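You operate a simulated robot arm through the tools that you are given. There is no shell and no other tool. Be economical: measure what you need, move in short steps, check, and stop when the job is done.

Carry out the task below with a simulated robot arm. There is one attempt and no reset: what you move stays moved.

## Task
Press the black housing's end cap home and pump it down into the green band.
Fine: open the green valve before pressing, shut it before pumping; it stays shut.

Only the result counts: the job must be done as asked and must still hold three seconds after the hand-in. Knocking over, shifting, dropping, spilling or breaking anything else fails it. Lids that push on must go on centred and level and be pressed home; caps that screw on are set level and turned clockwise until they are tight.

## Robot
A 5-joint arm with a two-finger parallel gripper, fixed in place. Base frame: the origin is at the foot of the arm, x ahead of it, y to its left, z up; the work surface is at about z = 30. Readings come in mm, degrees, newtons and seconds.
With the tool pointing down near the work surface it reaches from about 240 to 680 mm from the base axis. Its first joint turns from -66.0 to 66.0 degrees. The tool tilts only in the upright plane through the base axis and itself; it spins freely about its own axis. Payload 2.9 kg.
The tool frame sits at the grasp point between the pads (the TCP): z along the fingers, y along the line on which they close. The tips reach 30 mm beyond it. Largest opening 110 mm; finger width 20, thickness 10; the body of the gripper, 48 by 112 mm, starts 55 mm behind the TCP.
Orientation is that of the tool frame in the base frame, as a unit quaternion [w, x, y, z]. With the fingers straight down and closing along the base's y, the tool's x points along the base's -x, its y along +y and its z along -z.

## Interface
- The arm moves only by the tool move_arm. Its argument "moves" is one flat list of numbers, 7 for each row, row after row: the turn, a rotation vector about the tool's x, y, z in degrees, then the shift along the tool's x, y, z in m, then the closure in counts, from 0 (fully open) to 255 (shut). In form: [ax, ay, az, x, y, z, claw, ax, ay, az, x, y, z, claw, ...]. A call has 1 to 20 rows; each row is the pose to reach, as a shift and turn from the pose commanded when the call began, along the tool's axes at that moment. Each row takes 0.2 s and may step no farther than 50 mm and 8.6 degrees from the row before; otherwise, or with a gripper value out of range, the whole call is refused. A pose out of reach is approached as far as the arm can. The call stops where the force on the tool passes 40 N (or 10 N more than at its start, if that is more) or the arm is blocked; 0.2 s more then pass. The fingers move at their own pace (about 108 mm/s each) and stop on an object; they squeeze with about 38 N. The grip force told is the motor's: it shows also when the fingers shut on nothing. Time passes only in rows, and 0.2 s behind the last, so rows that repeat a pose let the fingers close. It gives the time, the measured TCP pose, the force on the tool (base axes), the opening and the grip force at its end, in the units of the frame above (readings bear some noise).
- Cameras (640 x 400 px; columns grow to the right, rows downward): "scene" is fixed at [37.9, -453.1, 598.7]; the picture's right is [0.80, -0.60, 0.00], its down [-0.32, -0.43, -0.85] and it looks along [0.50, 0.68, -0.53] (base axes); focal length 314 px, centre (320, 200). "wrist" rides on the gripper at [72, 17, -103] in the tool frame; the picture's right is [-0.23, 0.97, 0.00], its down [-0.76, -0.18, -0.62] and it looks along [-0.61, -0.14, 0.78] (tool axes); focal length 222 px, centre (320, 200).
- camera(camera): a new picture of that camera. The clock stands still meanwhile.
- measure_at(camera, pixels): for up to 12 pixels [column, row] of the newest picture of that camera ("zoom" is the newest enlarged one), the place [x, y, z] in the base frame of the surface seen there, good to about 3 mm, but the place of the scene camera against the robot may be out by one fixed shift of up to 18 mm in any direction. The clock stands still meanwhile.
- enlarge(camera, box): a new picture of the part [left, top, right, bottom] of that camera's present view, enlarged. The clock stands still meanwhile.
- finish_job(): hands the job in; it is judged then, once.

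Keep the steps short. Do not move on a guess: measure, check each grasp and each placing, and mend mistakes. In all there are 80 turns and 46 pictures (those below and enlarged ones count). Leave the gripper open and the arm clear of the work at the hand-in unless told otherwise, and finish with a single line.

The tools are called after "Call:" as a command line: name --argument value ..., lists and objects as JSON in quotes. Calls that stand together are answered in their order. move_arm: Moves the arm, as the interface text tells. Its arguments: {"type":"object","properties":{"moves":{"type":"array","items":{"type":"number"}}},"required":["moves"]} The other tools are called the same way: camera (camera) takes a picture; measure_at (camera, pixels) gives the place of the surface under pixels of a picture; enlarge (camera, box) takes an enlarged picture of a part of a camera's view; finish_job () hands the job in.

At the start:

```text
time_s: 0.0
tool_pos: [418.8, 243.1, 334.4]
tcp_rot: [0.0, 0.0, 1.0, 0.0]
force: [0.1, -0.4, -0.1]
gripper_width: 110.1
finger_force: 0.1
```

scene: 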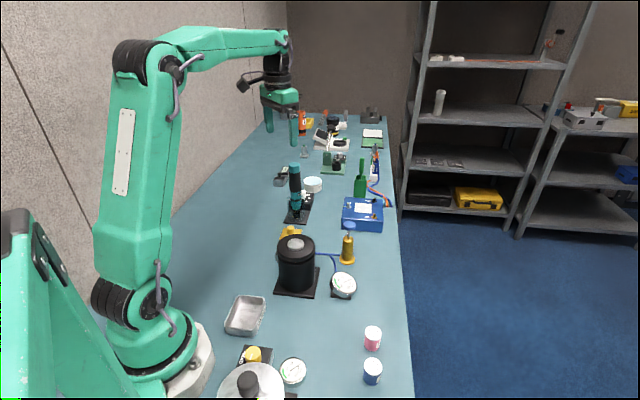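
wrist: 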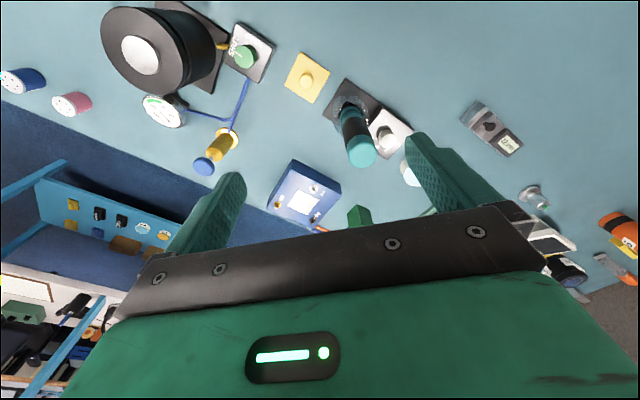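

I see a black housing near scene pixel (297,262), with a gauge at (343,285), a yellow pump at (347,250) and a green valve visible in the wrist view at (245,57). I'll enlarge both views first.

Call:
enlarge --camera "scene" --box '[210, 200, 410, 325]'

Call:
enlarge --camera "wrist" --box '[80, 0, 350, 190]'

Call:
enlarge --camera "scene" --box '[200, 300, 400, 400]'

```text
3.20 times, centred on (310, 262) of scene
```

zoom: 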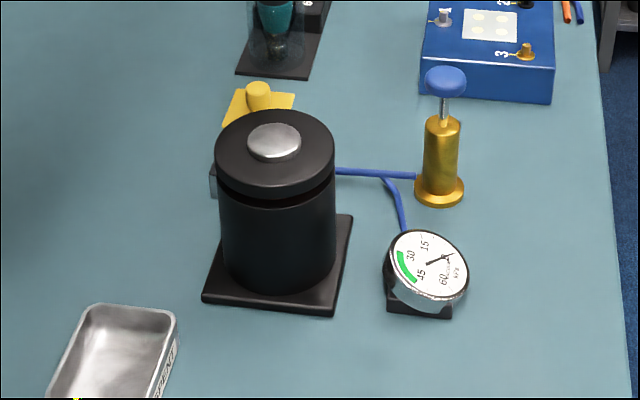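

```text
2.11 times, centred on (215, 95) of wrist
```

zoom: 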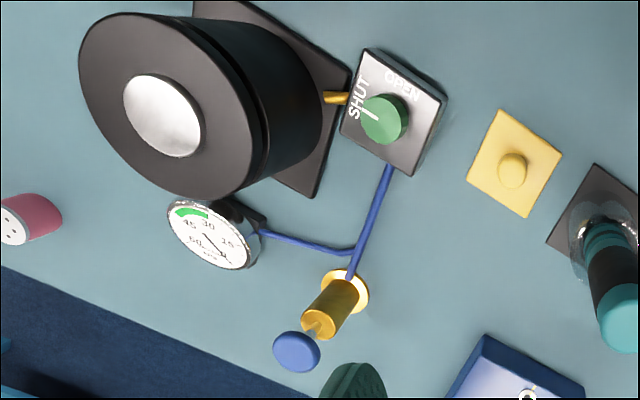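

```text
3.20 times, centred on (300, 350) of scene
```

zoom: 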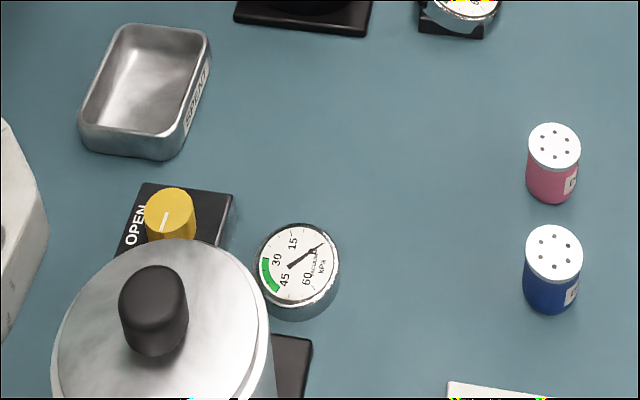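

The cap sits on the black housing with a gap. The green valve points at SHUT. I'll measure the main points with the wrist camera, which has no fixed shift.

Call:
measure_at --camera "wrist" --pixels '[[140, 55], [115, 40], [160, 70], [246, 57], [240, 50], [232, 66], [250, 45], [205, 166], [214, 148], [229, 137], [164, 112], [265, 50]]'

Call:
measure_at --camera "scene" --pixels '[[296, 244], [349, 225], [343, 285], [320, 285], [280, 252]]'

```text
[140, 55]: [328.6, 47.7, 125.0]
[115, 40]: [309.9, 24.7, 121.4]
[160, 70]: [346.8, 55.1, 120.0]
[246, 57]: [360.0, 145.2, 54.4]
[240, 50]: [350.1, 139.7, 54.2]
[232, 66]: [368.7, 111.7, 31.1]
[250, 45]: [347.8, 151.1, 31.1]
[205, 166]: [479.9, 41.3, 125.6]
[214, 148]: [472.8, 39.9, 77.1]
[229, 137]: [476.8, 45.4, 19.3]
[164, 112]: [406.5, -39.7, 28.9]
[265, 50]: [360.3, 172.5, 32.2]
```

```text
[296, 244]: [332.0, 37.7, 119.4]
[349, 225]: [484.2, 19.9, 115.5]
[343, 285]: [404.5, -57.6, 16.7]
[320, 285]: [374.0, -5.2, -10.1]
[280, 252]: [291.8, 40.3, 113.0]
```

Next I move the hand to above the valve for a closer look, at about (340, 150, 260).

Call:
move_arm --moves '[0, 0, 0, 0.026, -0.031, 0.025, 0, 0, 0, 0, 0.052, -0.062, 0.05, 0, 0, 0, 0, 0.079, -0.093, 0.074, 0]'

Call:
camera --camera "wrist"

```text
time_s: 0.8
tool_pos: [338.8, 147.3, 259.7]
tcp_rot: [0.0, 0.0, 1.0, 0.0]
force: [0.3, -0.5, -0.5]
gripper_width: 110.0
finger_force: 0.0
```

```text
40 pictures are left
```

wrist: 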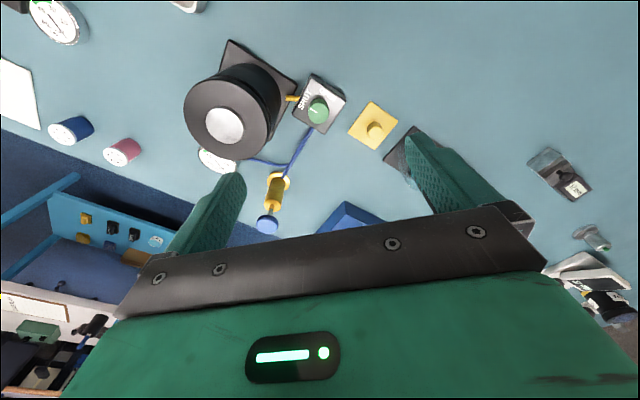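

I enlarge the housing and valve area of this view.

Call:
enlarge --camera "wrist" --box '[175, 30, 385, 240]'

```text
1.90 times, centred on (280, 135) of wrist
```

zoom: 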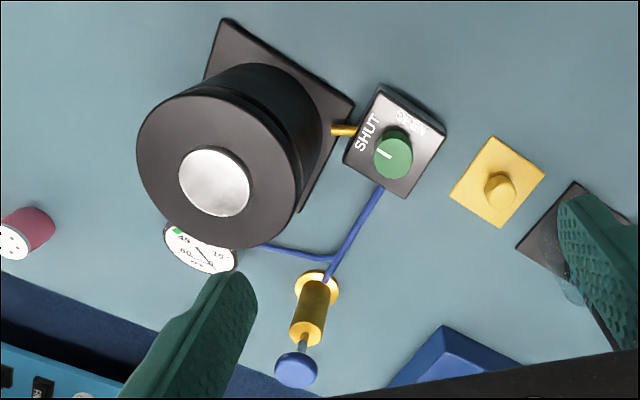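

Call:
measure_at --camera "zoom" --pixels '[[213, 182], [180, 182], [248, 184], [214, 148], [213, 214], [142, 150], [292, 200], [210, 240], [296, 370], [310, 335], [200, 100], [290, 370]]'

Call:
measure_at --camera "zoom" --pixels '[[393, 158], [380, 158], [407, 158], [393, 142], [393, 175], [350, 160], [440, 128], [405, 195], [380, 92], [386, 153], [379, 149], [420, 118]]'

```text
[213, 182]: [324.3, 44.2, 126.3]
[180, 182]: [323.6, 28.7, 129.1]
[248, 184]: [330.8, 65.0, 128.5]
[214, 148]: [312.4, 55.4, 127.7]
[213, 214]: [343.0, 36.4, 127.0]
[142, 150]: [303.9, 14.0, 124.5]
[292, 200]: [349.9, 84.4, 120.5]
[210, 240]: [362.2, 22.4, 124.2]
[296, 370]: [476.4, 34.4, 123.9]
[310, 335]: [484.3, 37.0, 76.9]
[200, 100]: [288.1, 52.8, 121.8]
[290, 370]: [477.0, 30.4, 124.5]
```

```text
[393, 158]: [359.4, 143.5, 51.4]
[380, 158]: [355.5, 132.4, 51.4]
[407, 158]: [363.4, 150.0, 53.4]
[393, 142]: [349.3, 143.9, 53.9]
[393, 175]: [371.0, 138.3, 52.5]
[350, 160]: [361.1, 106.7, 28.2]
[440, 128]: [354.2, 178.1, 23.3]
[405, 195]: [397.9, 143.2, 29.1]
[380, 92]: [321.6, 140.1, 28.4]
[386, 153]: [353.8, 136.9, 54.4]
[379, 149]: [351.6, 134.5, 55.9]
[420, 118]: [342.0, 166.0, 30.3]
```

The knob centre is at about (360, 142), top z≈53, with the pointer towards SHUT (−x−y) and OPEN towards −x+y, so opening is 90° clockwise seen from above. I go over the knob with the closing axis turned 64°, so the body stays off the housing during the turn.

Call:
move_arm --moves '[0, 0, 8, -0.003, -0.001, 0.016, 116, 0, 0, 16, -0.006, -0.002, 0.032, 116, 0, 0, 24, -0.009, -0.003, 0.048, 116, 0, 0, 32, -0.012, -0.004, 0.064, 116, 0, 0, 40, -0.015, -0.005, 0.08, 116, 0, 0, 48, -0.018, -0.005, 0.09, 116, 0, 0, 56, -0.021, -0.005, 0.1, 116, 0, 0, 64, -0.021, -0.005, 0.11, 116, 0, 0, 64, -0.021, -0.005, 0.11, 116]'

Call:
camera --camera "wrist"

Call:
enlarge --camera "scene" --box '[230, 170, 390, 300]'

```text
time_s: 2.8
tool_pos: [361.1, 143.6, 150.1]
tcp_rot: [0.0, 0.53, 0.848, 0.001]
force: [-0.4, -0.2, 0.3]
gripper_width: 60.3
finger_force: 0.0
```

```text
38 pictures are left
```

wrist: 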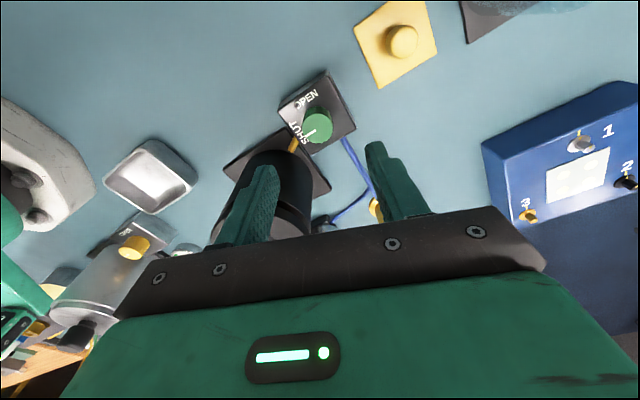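

```text
3.08 times, centred on (310, 235) of scene
```

zoom: 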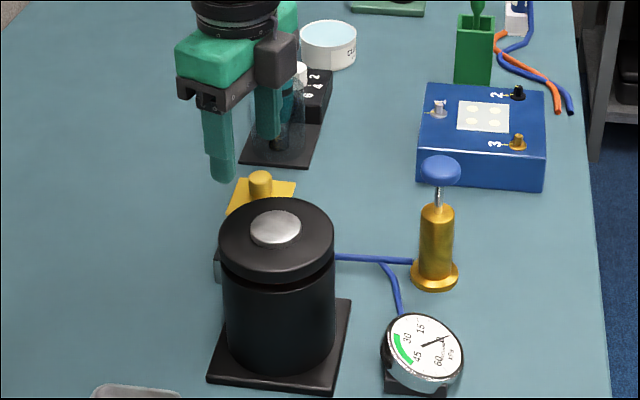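

The knob shows at (319,126), where a point about 97 mm straight below the TCP should project. I check its place and height.

Call:
measure_at --camera "wrist" --pixels '[[319, 121], [309, 121], [328, 121], [320, 113], [319, 129], [320, 142], [340, 120], [300, 110], [220, 80], [345, 115], [403, 40], [312, 132]]'

```text
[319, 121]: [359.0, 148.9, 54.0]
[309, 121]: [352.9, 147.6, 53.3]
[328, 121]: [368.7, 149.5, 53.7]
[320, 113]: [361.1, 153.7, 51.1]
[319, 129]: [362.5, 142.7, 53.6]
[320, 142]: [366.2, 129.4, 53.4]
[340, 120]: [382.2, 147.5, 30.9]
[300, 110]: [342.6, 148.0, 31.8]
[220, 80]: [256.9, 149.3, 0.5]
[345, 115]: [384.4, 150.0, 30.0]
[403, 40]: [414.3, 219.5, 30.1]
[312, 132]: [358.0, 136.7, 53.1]
```

The knob centre is confirmed at about (361, 142), top z 53, with the block top at 30. I descend so that the tips are at z≈37, then close.

Call:
move_arm --moves '[0, 0, 0, 0, 0, 0.03, 116, 0, 0, 0, 0, 0, 0.06, 116, 0, 0, 0, 0, 0, 0.083, 116, 0, 0, 0, 0, 0, 0.083, 116]'

Call:
move_arm --moves '[0, 0, 0, 0, 0, 0, 180, 0, 0, 0, 0, 0, 0, 240, 0, 0, 0, 0, 0, 0, 240, 0, 0, 0, 0, 0, 0, 240]'

Call:
camera --camera "wrist"

```text
time_s: 3.8
tool_pos: [362.8, 142.8, 67.7]
tcp_rot: [0.0, 0.53, 0.848, 0.0]
force: [0.7, 0.6, -1.0]
gripper_width: 60.1
finger_force: 0.1
```

```text
time_s: 4.8
tool_pos: [360.5, 141.7, 66.6]
tcp_rot: [-0.001, 0.53, 0.848, -0.003]
force: [-21.7, -7.8, 7.9]
gripper_width: 27.2
finger_force: 44.5
```

```text
36 pictures are left
```

wrist: 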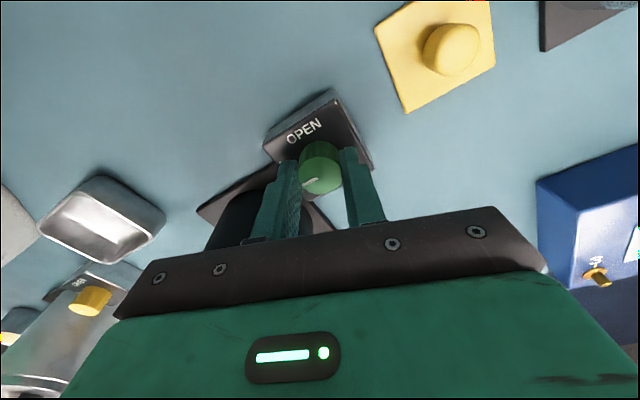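

The fingers hold the knob (27 mm) with a side force of about −23 N along the closing axis. I shift 2 mm that way to relax it.

Call:
move_arm --moves '[0, 0, 0, 0, -0.002, 0, 240, 0, 0, 0, 0, -0.002, 0, 240]'

```text
time_s: 5.4
tool_pos: [359.9, 143.6, 67.1]
tcp_rot: [-0.002, 0.53, 0.848, -0.001]
force: [-11.8, -5.7, -3.2]
gripper_width: 27.3
finger_force: 45.6
```

The side force halved. I shift 2 mm more, then turn 90° clockwise in short steps.

Call:
move_arm --moves '[0, 0, 0, 0, -0.002, 0, 240, 0, 0, 8.2, 0, -0.002, 0, 240, 0, 0, 16.4, 0, -0.002, 0, 240, 0, 0, 24.6, 0, -0.002, 0, 240, 0, 0, 32.8, 0, -0.002, 0, 240, 0, 0, 41, 0, -0.002, 0, 240, 0, 0, 49.2, 0, -0.002, 0, 240, 0, 0, 57.4, 0, -0.002, 0, 240, 0, 0, 65.6, 0, -0.002, 0, 240, 0, 0, 73.8, 0, -0.002, 0, 240, 0, 0, 82, 0, -0.002, 0, 240, 0, 0, 90, 0, -0.002, 0, 240]'

Call:
camera --camera "wrist"

```text
time_s: 6.6
tool_pos: [360.5, 141.5, 67.6]
tcp_rot: [0.001, 0.739, 0.674, 0.003]
force: [3.0, 1.7, -4.2]
gripper_width: 26.8
finger_force: 44.9
stopped in row 6: the force on the tool passed its limit (the readings are from after the stop); the commanded pose is now the measured one
```

```text
35 pictures are left
```

wrist: 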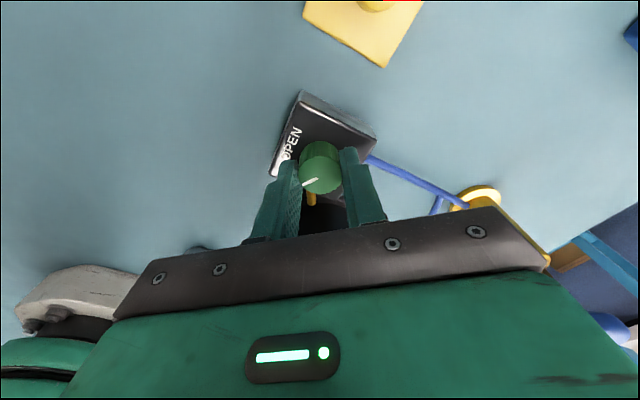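

The knob turned along about 31°; the pointer moved with the fingers. The stop was a force transient and force is low again, so I continue the remaining 59°.

Call:
move_arm --moves '[0, 0, 6, 0, 0, 0, 240, 0, 0, 12, 0, 0, 0, 240, 0, 0, 18, 0, 0, 0, 240, 0, 0, 24, 0, 0, 0, 240, 0, 0, 30, 0, 0, 0, 240]'

```text
time_s: 7.8
tool_pos: [360.9, 142.4, 67.7]
tcp_rot: [0.001, 0.889, 0.458, 0.004]
force: [9.6, 0.4, -2.9]
gripper_width: 27.0
finger_force: 44.9
```

Call:
move_arm --moves '[0, 0, 6, 0, 0, 0, 240, 0, 0, 12, 0, 0, 0, 240, 0, 0, 18, 0, 0, 0, 240, 0, 0, 24, 0, 0, 0, 240, 0, 0, 29, 0, 0, 0, 240, 0, 0, 29, 0, 0, 0, 240]'

Call:
camera --camera "wrist"

```text
time_s: 9.0
tool_pos: [360.4, 141.5, 66.7]
tcp_rot: [0.0, 0.968, 0.25, 0.004]
force: [-0.9, 5.5, -2.1]
gripper_width: 26.6
finger_force: 45.3
out of reach, approached as far as the arm can: row 5
stopped in row 5: the force on the tool passed its limit (the readings are from after the stop); the commanded pose is now the measured one
```

```text
34 pictures are left
```

wrist: 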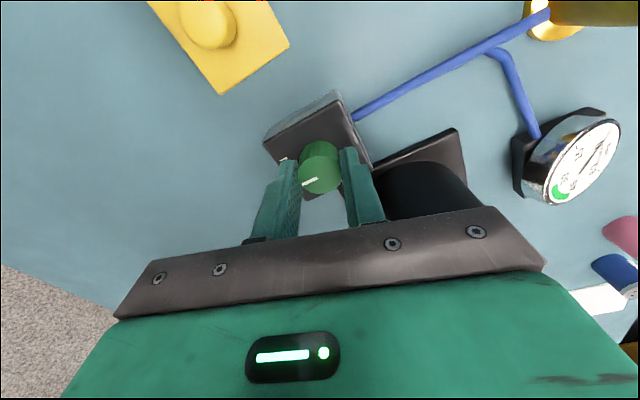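

About 87° turned in all; the spin came to its limit. I release, rise, and look at the pointer.

Call:
move_arm --moves '[0, 0, 0, 0, 0, 0, 116, 0, 0, 0, 0, 0, 0, 116, 0, 0, 0, 0, 0, -0.04, 116, 0, 0, 0, 0, 0, -0.08, 116]'

Call:
enlarge --camera "wrist" --box '[230, 40, 450, 210]'

```text
time_s: 10.0
tool_pos: [359.1, 143.2, 147.0]
tcp_rot: [-0.001, 0.968, 0.252, 0.004]
force: [-0.4, -0.1, -1.5]
gripper_width: 60.1
finger_force: 0.1
```

```text
2.35 times, centred on (340, 125) of wrist
```

zoom: 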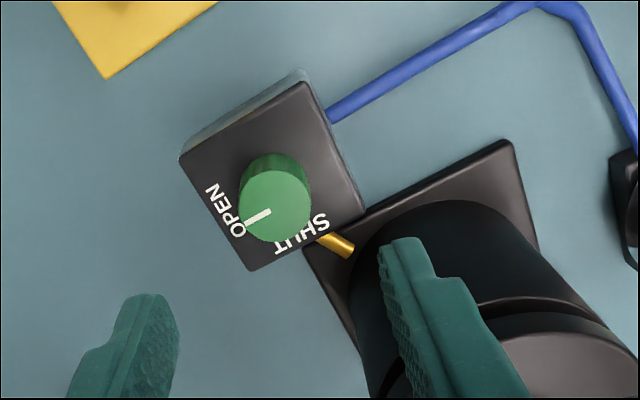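

The pointer is at OPEN. I rise, move over the cap's disc at about (327, 46), and close the fingers.

Call:
move_arm --moves '[0, 0, 0, 0, 0, -0.04, 116, 0, 0, 0, 0, 0, -0.08, 116, 0, 0, 0, -0.025, 0.022, -0.08, 180, 0, 0, 0, -0.05, 0.045, -0.08, 255, 0, 0, 0, -0.0757, 0.0678, -0.08, 255, 0, 0, 0, -0.0757, 0.0678, -0.08, 255]'

Call:
camera --camera "wrist"

Call:
enlarge --camera "scene" --box '[250, 200, 370, 310]'

```text
time_s: 11.4
tool_pos: [325.3, 46.7, 226.0]
tcp_rot: [0.001, 0.968, 0.25, 0.005]
force: [-0.9, 0.1, -0.5]
gripper_width: 0.0
finger_force: 38.0
```

```text
32 pictures are left
```

wrist: 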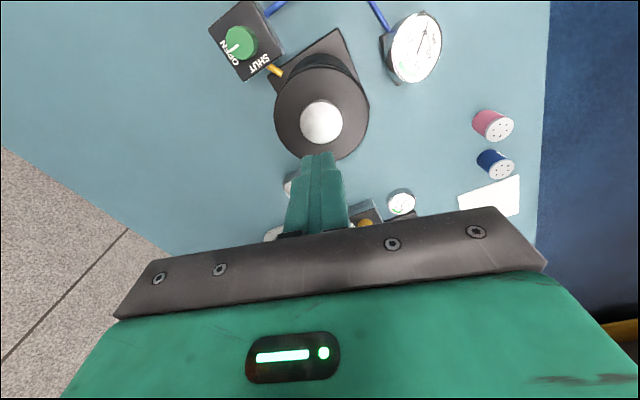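

```text
3.64 times, centred on (310, 255) of scene
```

zoom: 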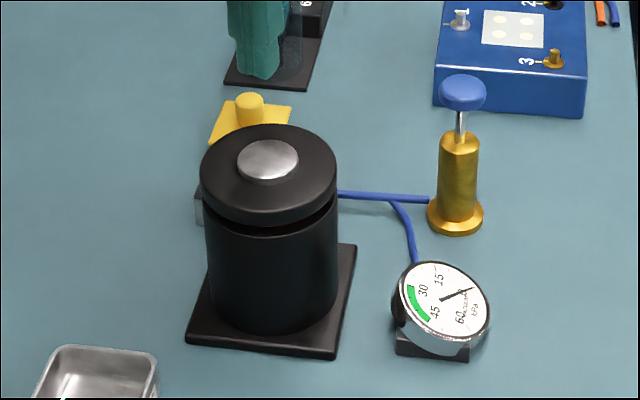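

The disc shows at (321,122). I measure its edges and the cap's rim to get the centre and check that it is level.

Call:
measure_at --camera "wrist" --pixels '[[321, 122], [303, 122], [340, 122], [321, 104], [321, 140], [280, 122], [363, 118], [318, 156], [326, 74], [296, 146], [348, 146], [300, 90]]'

```text
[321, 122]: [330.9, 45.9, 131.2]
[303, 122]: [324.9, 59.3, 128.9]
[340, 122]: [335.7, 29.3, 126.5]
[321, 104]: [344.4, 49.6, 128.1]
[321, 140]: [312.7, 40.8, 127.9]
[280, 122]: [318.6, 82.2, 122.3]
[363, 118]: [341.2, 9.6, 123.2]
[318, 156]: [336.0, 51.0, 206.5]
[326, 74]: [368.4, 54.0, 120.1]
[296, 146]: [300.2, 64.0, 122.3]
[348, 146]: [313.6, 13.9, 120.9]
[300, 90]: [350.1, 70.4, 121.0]
```

The disc centre is about (329.5, 45.5), z 128, and the rim is level. I shift 3 mm and descend to just above the disc, then press in small steps.

Call:
move_arm --moves '[0, 0, 0, 0.0023, 0.0021, 0.03, 255, 0, 0, 0, 0.0023, 0.0021, 0.06, 255, 0, 0, 0, 0.0023, 0.0021, 0.064, 255]'

Call:
move_arm --moves '[0, 0, 0, 0, 0, 0.002, 255, 0, 0, 0, 0, 0, 0.004, 255, 0, 0, 0, 0, 0, 0.006, 255, 0, 0, 0, 0, 0, 0.008, 255, 0, 0, 0, 0, 0, 0.01, 255, 0, 0, 0, 0, 0, 0.012, 255, 0, 0, 0, 0, 0, 0.014, 255, 0, 0, 0, 0, 0, 0.016, 255, 0, 0, 0, 0, 0, 0.018, 255, 0, 0, 0, 0, 0, 0.02, 255]'

Call:
enlarge --camera "scene" --box '[250, 200, 370, 310]'

```text
time_s: 12.2
tool_pos: [329.7, 45.9, 162.5]
tcp_rot: [0.0, 0.968, 0.25, 0.005]
force: [0.9, 0.7, -0.2]
gripper_width: 0.1
finger_force: 37.8
```

```text
time_s: 14.2
tool_pos: [331.5, 44.5, 147.5]
tcp_rot: [0.001, 0.968, 0.25, 0.007]
force: [-1.1, -0.5, 4.4]
gripper_width: 0.0
finger_force: 38.1
stopped in row 9: the force on the tool passed its limit (the readings are from after the stop); the commanded pose is now the measured one
```

```text
3.64 times, centred on (310, 255) of scene
```

zoom: 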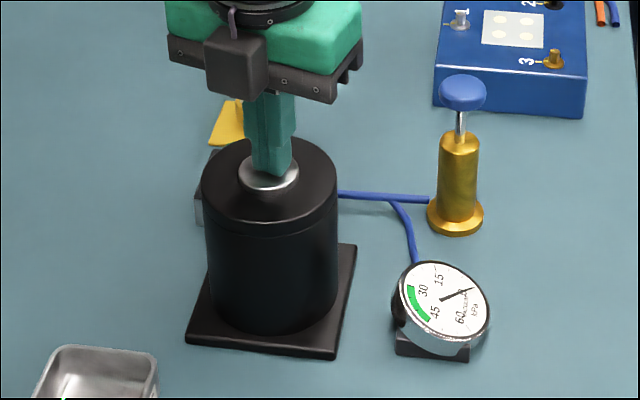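

The gap has closed and the cap went down about 10 mm. I press once more to be sure it is home.

Call:
move_arm --moves '[0, 0, 0, 0, 0, 0.001, 255, 0, 0, 0, 0, 0, 0.002, 255, 0, 0, 0, 0, 0, 0.003, 255, 0, 0, 0, 0, 0, 0.004, 255, 0, 0, 0, 0, 0, 0.005, 255, 0, 0, 0, 0, 0, 0.006, 255, 0, 0, 0, 0, 0, 0.007, 255, 0, 0, 0, 0, 0, 0.008, 255, 0, 0, 0, 0, 0, 0.009, 255]'

```text
time_s: 14.8
tool_pos: [330.7, 45.5, 148.2]
tcp_rot: [0.001, 0.968, 0.25, 0.005]
force: [-0.6, -0.8, 4.2]
gripper_width: 0.0
finger_force: 37.7
stopped in row 2: the force on the tool passed its limit (the readings are from after the stop); the commanded pose is now the measured one
```

It stops hard at once without going lower, so it is home. I rise and look at the cap.

Call:
move_arm --moves '[0, 0, 0, 0, 0, -0.02, 255, 0, 0, 0, 0, 0, -0.05, 255, 0, 0, 0, 0, 0, -0.08, 255]'

Call:
enlarge --camera "wrist" --box '[190, 0, 460, 180]'

Call:
enlarge --camera "scene" --box '[250, 200, 370, 310]'

```text
time_s: 15.6
tool_pos: [328.4, 44.6, 227.6]
tcp_rot: [0.001, 0.968, 0.251, 0.005]
force: [0.3, -0.3, -0.8]
gripper_width: 0.1
finger_force: 37.3
```

```text
2.22 times, centred on (325, 90) of wrist
```

zoom: 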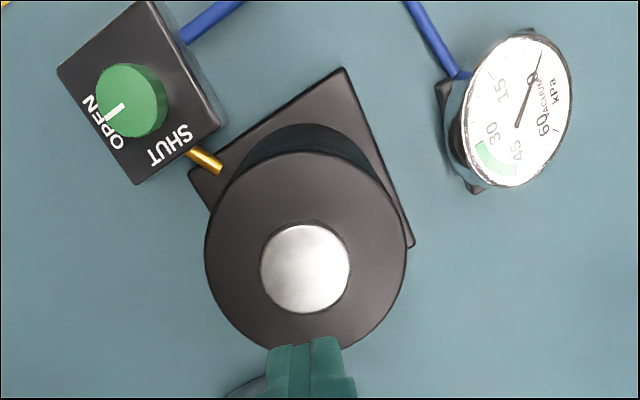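

```text
3.64 times, centred on (310, 255) of scene
```

zoom: 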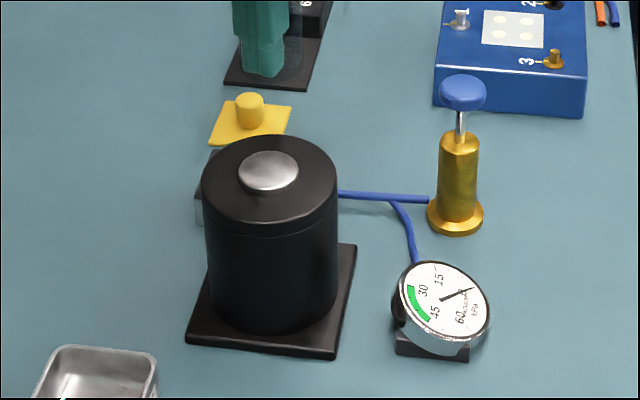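

The cap is home, level and centred; the gauge needle is on 0. I go back over the valve with the fingers opened to 60 mm.

Call:
move_arm --moves '[0, 0, 0, 0.025, -0.023, 0, 180, 0, 0, 0, 0.05, -0.046, 0, 116, 0, 0, 0, 0.0738, -0.0695, 0, 116, 0, 0, 0, 0.0738, -0.0695, 0.04, 116, 0, 0, 0, 0.0738, -0.0695, 0.077, 116, 0, 0, 0, 0.0738, -0.0695, 0.077, 116]'

Call:
enlarge --camera "wrist" --box '[230, 40, 450, 210]'

```text
time_s: 16.9
tool_pos: [359.8, 142.4, 150.7]
tcp_rot: [0.0, 0.968, 0.251, 0.006]
force: [-0.2, -0.8, -0.3]
gripper_width: 60.0
finger_force: 0.1
```

```text
2.35 times, centred on (340, 125) of wrist
```

zoom: 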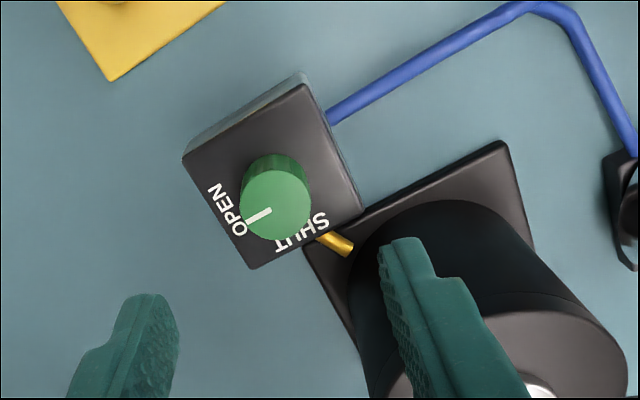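

Same view as before, with the knob centred between the fingers. I descend 83 mm and grip.

Call:
move_arm --moves '[0, 0, 0, 0, 0, 0.04, 116, 0, 0, 0, 0, 0, 0.083, 116, 0, 0, 0, 0, 0, 0.083, 116, 0, 0, 0, 0, 0, 0.083, 240, 0, 0, 0, 0, 0, 0.083, 240, 0, 0, 0, 0, 0, 0.083, 240]'

```text
time_s: 18.4
tool_pos: [362.4, 143.2, 67.9]
tcp_rot: [-0.001, 0.968, 0.252, 0.007]
force: [-7.7, 21.0, -7.1]
gripper_width: 27.0
finger_force: 45.1
```

It is gripped at 27 mm with about −22 N along the tool's y. I relax that by 3.5 mm and turn counterclockwise 30°.

Call:
move_arm --moves '[0, 0, 0, 0, -0.002, 0, 240, 0, 0, 0, 0, -0.0035, 0, 240, 0, 0, -6, 0, -0.0035, 0, 240, 0, 0, -12, 0, -0.0035, 0, 240, 0, 0, -18, 0, -0.0035, 0, 240, 0, 0, -24, 0, -0.0035, 0, 240, 0, 0, -30, 0, -0.0035, 0, 240]'

```text
time_s: 19.4
tool_pos: [361.7, 142.6, 67.5]
tcp_rot: [0.0, 0.935, 0.354, 0.006]
force: [3.4, -1.3, -2.4]
gripper_width: 26.9
finger_force: 45.0
stopped in row 5: the force on the tool passed its limit (the readings are from after the stop); the commanded pose is now the measured one
```

Turned 12.5° before a transient stop; forces are low again. I continue.

Call:
move_arm --moves '[0, 0, -5, 0, 0, 0, 240, 0, 0, -10, 0, 0, 0, 240, 0, 0, -15, 0, 0, 0, 240, 0, 0, -20, 0, 0, 0, 240, 0, 0, -25, 0, 0, 0, 240, 0, 0, -30, 0, 0, 0, 240, 0, 0, -35, 0, 0, 0, 240, 0, 0, -40, 0, 0, 0, 240]'

```text
time_s: 21.2
tool_pos: [360.5, 143.3, 67.7]
tcp_rot: [0.002, 0.755, 0.656, 0.003]
force: [-24.2, 28.4, 0.5]
gripper_width: 26.9
finger_force: 45.2
```

40° more done, but a side force of 37 N has built up. I shift with it to relax before going on.

Call:
move_arm --moves '[0, 0, 0, 0.0015, -0.002, 0, 240, 0, 0, 0, 0.003, -0.004, 0, 240, 0, 0, 0, 0.003, -0.004, 0, 240]'

```text
time_s: 22.0
tool_pos: [361.8, 145.3, 67.6]
tcp_rot: [0.002, 0.758, 0.652, 0.007]
force: [13.3, -35.4, -2.9]
gripper_width: 26.7
finger_force: 45.1
```

That overshot; I take half of it back.

Call:
move_arm --moves '[0, 0, 0, -0.0017, 0.0015, 0, 240, 0, 0, 0, -0.0017, 0.0015, 0, 240]'

```text
time_s: 22.6
tool_pos: [360.5, 146.8, 66.8]
tcp_rot: [0.003, 0.757, 0.654, 0.008]
force: [15.7, -11.0, -2.1]
gripper_width: 27.0
finger_force: 44.7
```

Force is now acceptable. I continue with the remaining turn of about 36°, with a small trim.

Call:
move_arm --moves '[0, 0, 0, -0.0006, 0.001, 0, 240, 0, 0, -6, -0.0006, 0.001, 0, 240, 0, 0, -12, -0.0006, 0.001, 0, 240, 0, 0, -18, -0.0006, 0.001, 0, 240]'

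```text
time_s: 23.6
tool_pos: [359.4, 144.1, 68.6]
tcp_rot: [0.003, 0.644, 0.765, 0.005]
force: [-4.0, 32.5, 3.4]
gripper_width: 27.1
finger_force: 45.2
```

80° now; the side force is +y. I trim 1.6 mm and turn the last 18–20°.

Call:
move_arm --moves '[0, 0, 0, 0.0016, 0, 0, 240, 0, 0, -5, 0.0016, 0, 0, 240, 0, 0, -10, 0.0016, 0, 0, 240]'

Call:
move_arm --moves '[0, 0, -4, 0, 0, 0, 240, 0, 0, -8, 0, 0, 0, 240, 0, 0, -10, 0, 0, 0, 240]'

Call:
camera --camera "wrist"

```text
time_s: 24.4
tool_pos: [359.6, 144.8, 67.3]
tcp_rot: [0.003, 0.577, 0.817, 0.004]
force: [-5.9, -4.0, 11.5]
gripper_width: 27.0
finger_force: 44.8
```

```text
time_s: 25.2
tool_pos: [359.0, 144.1, 66.7]
tcp_rot: [0.002, 0.503, 0.864, 0.003]
force: [-9.4, -25.3, 20.4]
gripper_width: 26.8
finger_force: 45.2
```

```text
26 pictures are left
```

wrist: 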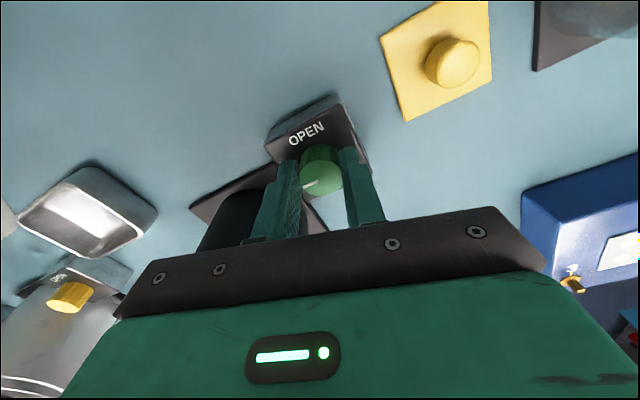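

Now at 60.4°, 90° back from open. I release, rise, and check the pointer.

Call:
move_arm --moves '[0, 0, 0, 0, 0, 0, 116, 0, 0, 0, 0, 0, 0, 116, 0, 0, 0, 0, 0, -0.04, 116, 0, 0, 0, 0, 0, -0.08, 116]'

Call:
enlarge --camera "wrist" --box '[230, 40, 450, 210]'

```text
time_s: 26.2
tool_pos: [359.3, 147.1, 148.8]
tcp_rot: [0.004, 0.503, 0.864, 0.004]
force: [-0.5, 0.3, -0.1]
gripper_width: 59.7
finger_force: 0.1
```

```text
2.35 times, centred on (340, 125) of wrist
```

zoom: 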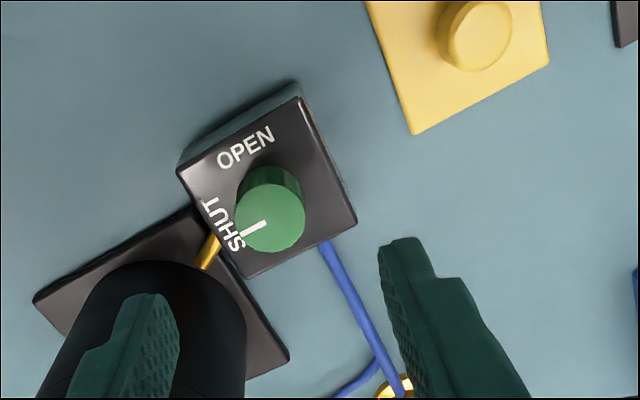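

The valve is at SHUT. Next is the pump: I rise 80 mm and go over its blue knob near (478, 37), closing the fingers.

Call:
move_arm --moves '[0, 0, 0, 0, 0, -0.04, 116, 0, 0, 0, 0, 0, -0.08, 116, 0, 0, 0, -0.038, 0.0125, -0.08, 180, 0, 0, 0, -0.076, 0.025, -0.08, 255, 0, 0, 0, -0.114, 0.0375, -0.08, 255, 0, 0, 0, -0.152, 0.05, -0.08, 255, 0, 0, 0, -0.152, 0.05, -0.08, 255]'

Call:
camera --camera "wrist"

```text
time_s: 27.8
tool_pos: [478.4, 37.1, 229.4]
tcp_rot: [0.004, 0.503, 0.864, 0.004]
force: [-0.1, 0.0, 0.3]
gripper_width: 0.1
finger_force: 37.4
```

```text
24 pictures are left
```

wrist: 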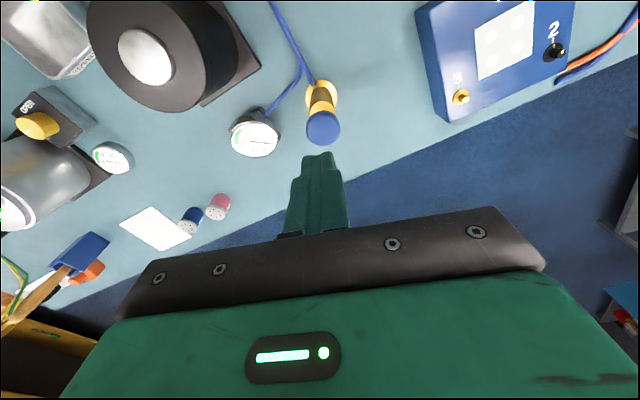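

Call:
measure_at --camera "wrist" --pixels '[[323, 128], [323, 120], [310, 127], [337, 127], [323, 115], [323, 141], [316, 120], [331, 135]]'

Call:
enlarge --camera "wrist" --box '[220, 60, 400, 180]'

```text
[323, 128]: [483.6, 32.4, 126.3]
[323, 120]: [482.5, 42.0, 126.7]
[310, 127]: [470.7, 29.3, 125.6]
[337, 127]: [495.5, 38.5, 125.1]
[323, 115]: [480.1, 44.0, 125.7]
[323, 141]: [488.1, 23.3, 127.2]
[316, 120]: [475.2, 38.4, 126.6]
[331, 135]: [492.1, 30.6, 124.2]
```

```text
3.33 times, centred on (310, 120) of wrist
```

zoom: 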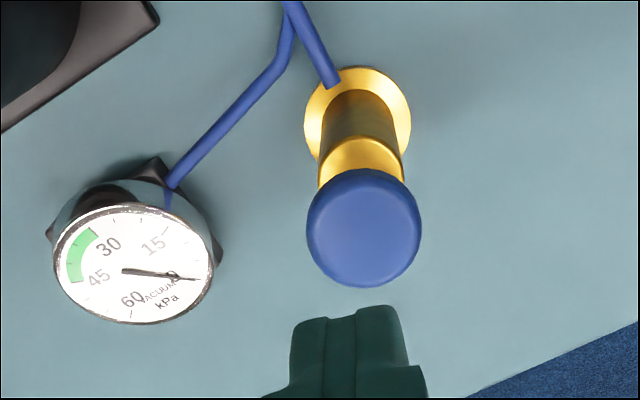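

The knob centre is (483.3, 33.6), top z 126. I shift onto it and descend to just above.

Call:
move_arm --moves '[0, 0, 0, -0.0055, 0.0025, 0.035, 255, 0, 0, 0, -0.0055, 0.0025, 0.07, 255, 0, 0, 0, -0.0055, 0.0025, 0.07, 255]'

Call:
move_arm --moves '[0, 0, 0, 0, 0, 0.003, 255, 0, 0, 0, 0, 0, 0.006, 255, 0, 0, 0, 0, 0, 0.009, 255, 0, 0, 0, 0, 0, 0.012, 255, 0, 0, 0, 0, 0, 0.015, 255, 0, 0, 0, 0, 0, 0.018, 255, 0, 0, 0, 0, 0, 0.021, 255, 0, 0, 0, 0, 0, 0.024, 255, 0, 0, 0, 0, 0, 0.027, 255, 0, 0, 0, 0, 0, 0.03, 255, 0, 0, 0, 0, 0, 0.033, 255, 0, 0, 0, 0, 0, 0.036, 255]'

Call:
enlarge --camera "scene" --box '[300, 210, 390, 310]'

```text
time_s: 28.6
tool_pos: [481.8, 34.6, 157.5]
tcp_rot: [0.005, 0.504, 0.864, 0.004]
force: [0.2, -0.1, 0.9]
gripper_width: 0.2
finger_force: 37.9
```

```text
time_s: 31.2
tool_pos: [483.6, 34.3, 124.0]
tcp_rot: [0.005, 0.503, 0.864, 0.004]
force: [-10.1, -2.1, 23.0]
gripper_width: 0.1
finger_force: 37.5
```

```text
4.00 times, centred on (345, 260) of scene
```

zoom: 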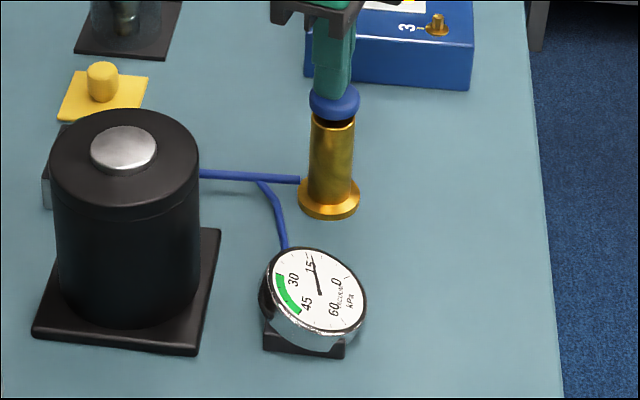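

One stroke took the needle from 0 to about 14 kPa. I rise fully so the knob can return, and check the gauge.

Call:
move_arm --moves '[0, 0, 0, 0, 0, -0.008, 255, 0, 0, 0, 0, 0, -0.016, 255, 0, 0, 0, 0, 0, -0.024, 255, 0, 0, 0, 0, 0, -0.032, 255, 0, 0, 0, 0, 0, -0.038, 255, 0, 0, 0, 0, 0, -0.038, 255]'

Call:
enlarge --camera "scene" --box '[300, 210, 390, 310]'

```text
time_s: 32.6
tool_pos: [481.3, 33.6, 160.9]
tcp_rot: [0.005, 0.503, 0.864, 0.004]
force: [-0.3, -0.3, 0.4]
gripper_width: 0.0
finger_force: 38.2
```

```text
4.00 times, centred on (345, 260) of scene
```

zoom: 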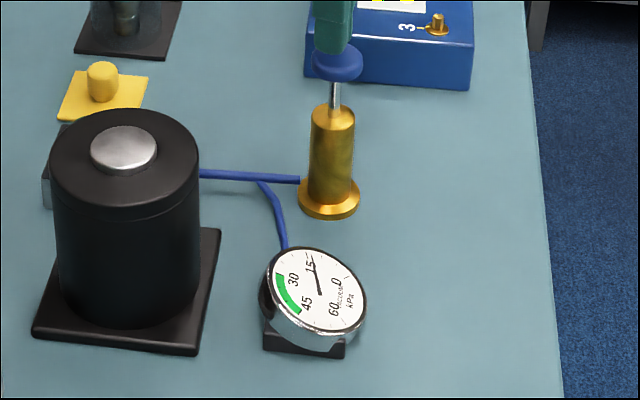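

The knob sprang back and the gauge holds at about 14 kPa, so there is no leak. Now the second stroke, down 38 mm and back up.

Call:
move_arm --moves '[0, 0, 0, 0, 0, 0.005, 255, 0, 0, 0, 0, 0, 0.01, 255, 0, 0, 0, 0, 0, 0.014, 255, 0, 0, 0, 0, 0, 0.018, 255, 0, 0, 0, 0, 0, 0.022, 255, 0, 0, 0, 0, 0, 0.026, 255, 0, 0, 0, 0, 0, 0.03, 255, 0, 0, 0, 0, 0, 0.034, 255, 0, 0, 0, 0, 0, 0.038, 255, 0, 0, 0, 0, 0, 0.03, 255, 0, 0, 0, 0, 0, 0.02, 255, 0, 0, 0, 0, 0, 0.01, 255, 0, 0, 0, 0, 0, 0, 255, 0, 0, 0, 0, 0, 0, 255]'

Call:
enlarge --camera "scene" --box '[300, 210, 390, 310]'

```text
time_s: 35.6
tool_pos: [482.4, 35.5, 160.8]
tcp_rot: [0.005, 0.503, 0.864, 0.003]
force: [0.6, 0.0, 0.5]
gripper_width: 0.0
finger_force: 37.3
```

```text
4.00 times, centred on (345, 260) of scene
```

zoom: 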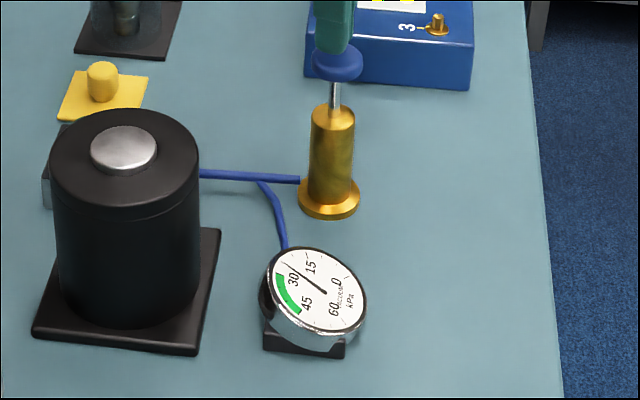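

Now about 25 kPa; strokes gave +14 and then +11. A third full stroke should land near 34–36, inside the green band.

Call:
move_arm --moves '[0, 0, 0, 0, 0, 0.005, 255, 0, 0, 0, 0, 0, 0.01, 255, 0, 0, 0, 0, 0, 0.014, 255, 0, 0, 0, 0, 0, 0.018, 255, 0, 0, 0, 0, 0, 0.022, 255, 0, 0, 0, 0, 0, 0.026, 255, 0, 0, 0, 0, 0, 0.03, 255, 0, 0, 0, 0, 0, 0.034, 255, 0, 0, 0, 0, 0, 0.038, 255, 0, 0, 0, 0, 0, 0.03, 255, 0, 0, 0, 0, 0, 0.02, 255, 0, 0, 0, 0, 0, 0.01, 255, 0, 0, 0, 0, 0, 0, 255, 0, 0, 0, 0, 0, 0, 255]'

Call:
enlarge --camera "scene" --box '[320, 260, 370, 300]'

```text
time_s: 38.6
tool_pos: [483.6, 33.8, 160.8]
tcp_rot: [0.005, 0.502, 0.865, 0.004]
force: [-0.2, 0.4, -0.7]
gripper_width: 0.0
finger_force: 37.9
```

```text
10.00 times, centred on (345, 280) of scene
```

zoom: 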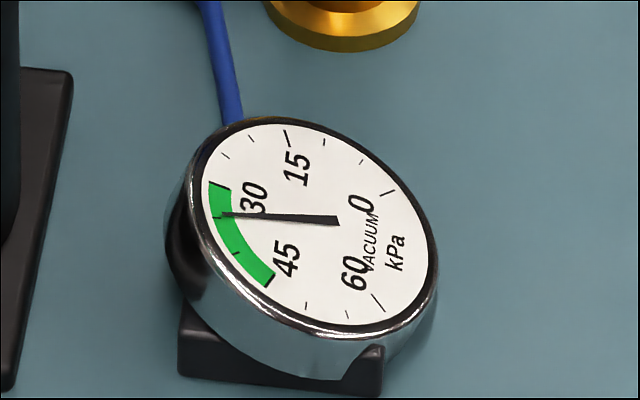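

The needle is at about 35, inside the green band (30–45). I rise clear, open the fingers, wait a few seconds, and check that it holds.

Call:
move_arm --moves '[0, 0, 0, 0, 0, -0.04, 255, 0, 0, 0, 0, 0, -0.08, 255, 0, 0, 0, 0, 0, -0.12, 128, 0, 0, 0, 0, 0, -0.12, 0, 0, 0, 0, 0, 0, -0.12, 0, 0, 0, 0, 0, 0, -0.12, 0, 0, 0, 0, 0, 0, -0.12, 0, 0, 0, 0, 0, 0, -0.12, 0, 0, 0, 0, 0, 0, -0.12, 0, 0, 0, 0, 0, 0, -0.12, 0, 0, 0, 0, 0, 0, -0.12, 0, 0, 0, 0, 0, 0, -0.12, 0, 0, 0, 0, 0, 0, -0.12, 0, 0, 0, 0, 0, 0, -0.12, 0, 0, 0, 0, 0, 0, -0.12, 0, 0, 0, 0, 0, 0, -0.12, 0, 0, 0, 0, 0, 0, -0.12, 0, 0, 0, 0, 0, 0, -0.12, 0, 0, 0, 0, 0, 0, -0.12, 0, 0, 0, 0, 0, 0, -0.12, 0]'

Call:
enlarge --camera "scene" --box '[320, 260, 370, 300]'

Call:
camera --camera "scene"

Call:
camera --camera "wrist"

```text
time_s: 42.8
tool_pos: [481.3, 34.9, 279.0]
tcp_rot: [0.004, 0.503, 0.864, 0.003]
force: [0.0, 0.1, -0.1]
gripper_width: 110.1
finger_force: 0.2
```

```text
10.00 times, centred on (345, 280) of scene
```

zoom: 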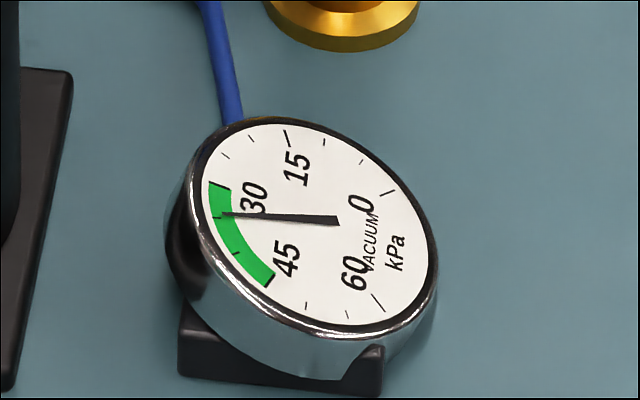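

```text
17 pictures are left
```

scene: 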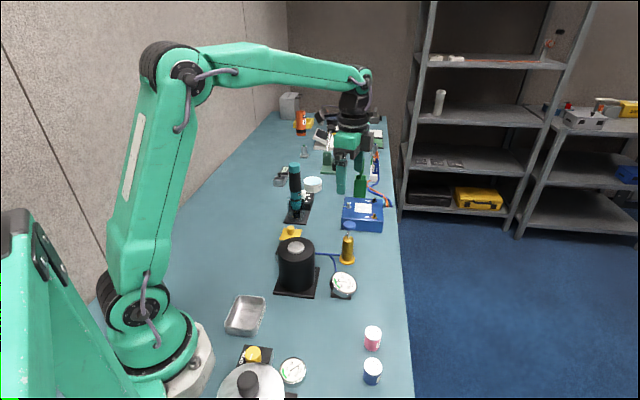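

```text
16 pictures are left
```

wrist: 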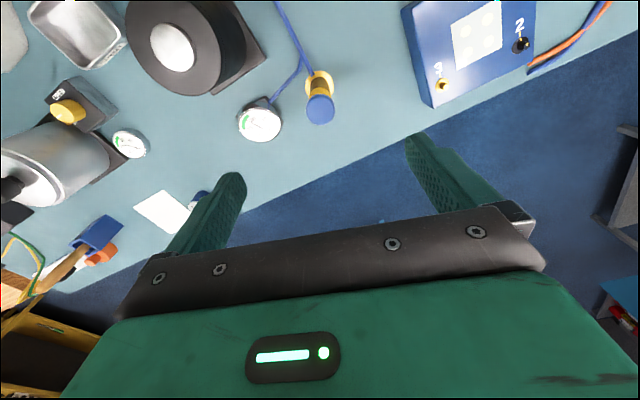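

The gauge held at 35 kPa for four seconds, the valve is shut, the cap is home, nothing else moved, and the hand is open and clear. I hand in.

Call:
finish_job

```text
The job is handed in.
```

The black housing's end cap is pressed home, the green valve is shut, and the gauge held at about 35 kPa, inside the green band, for the four seconds before hand-in.
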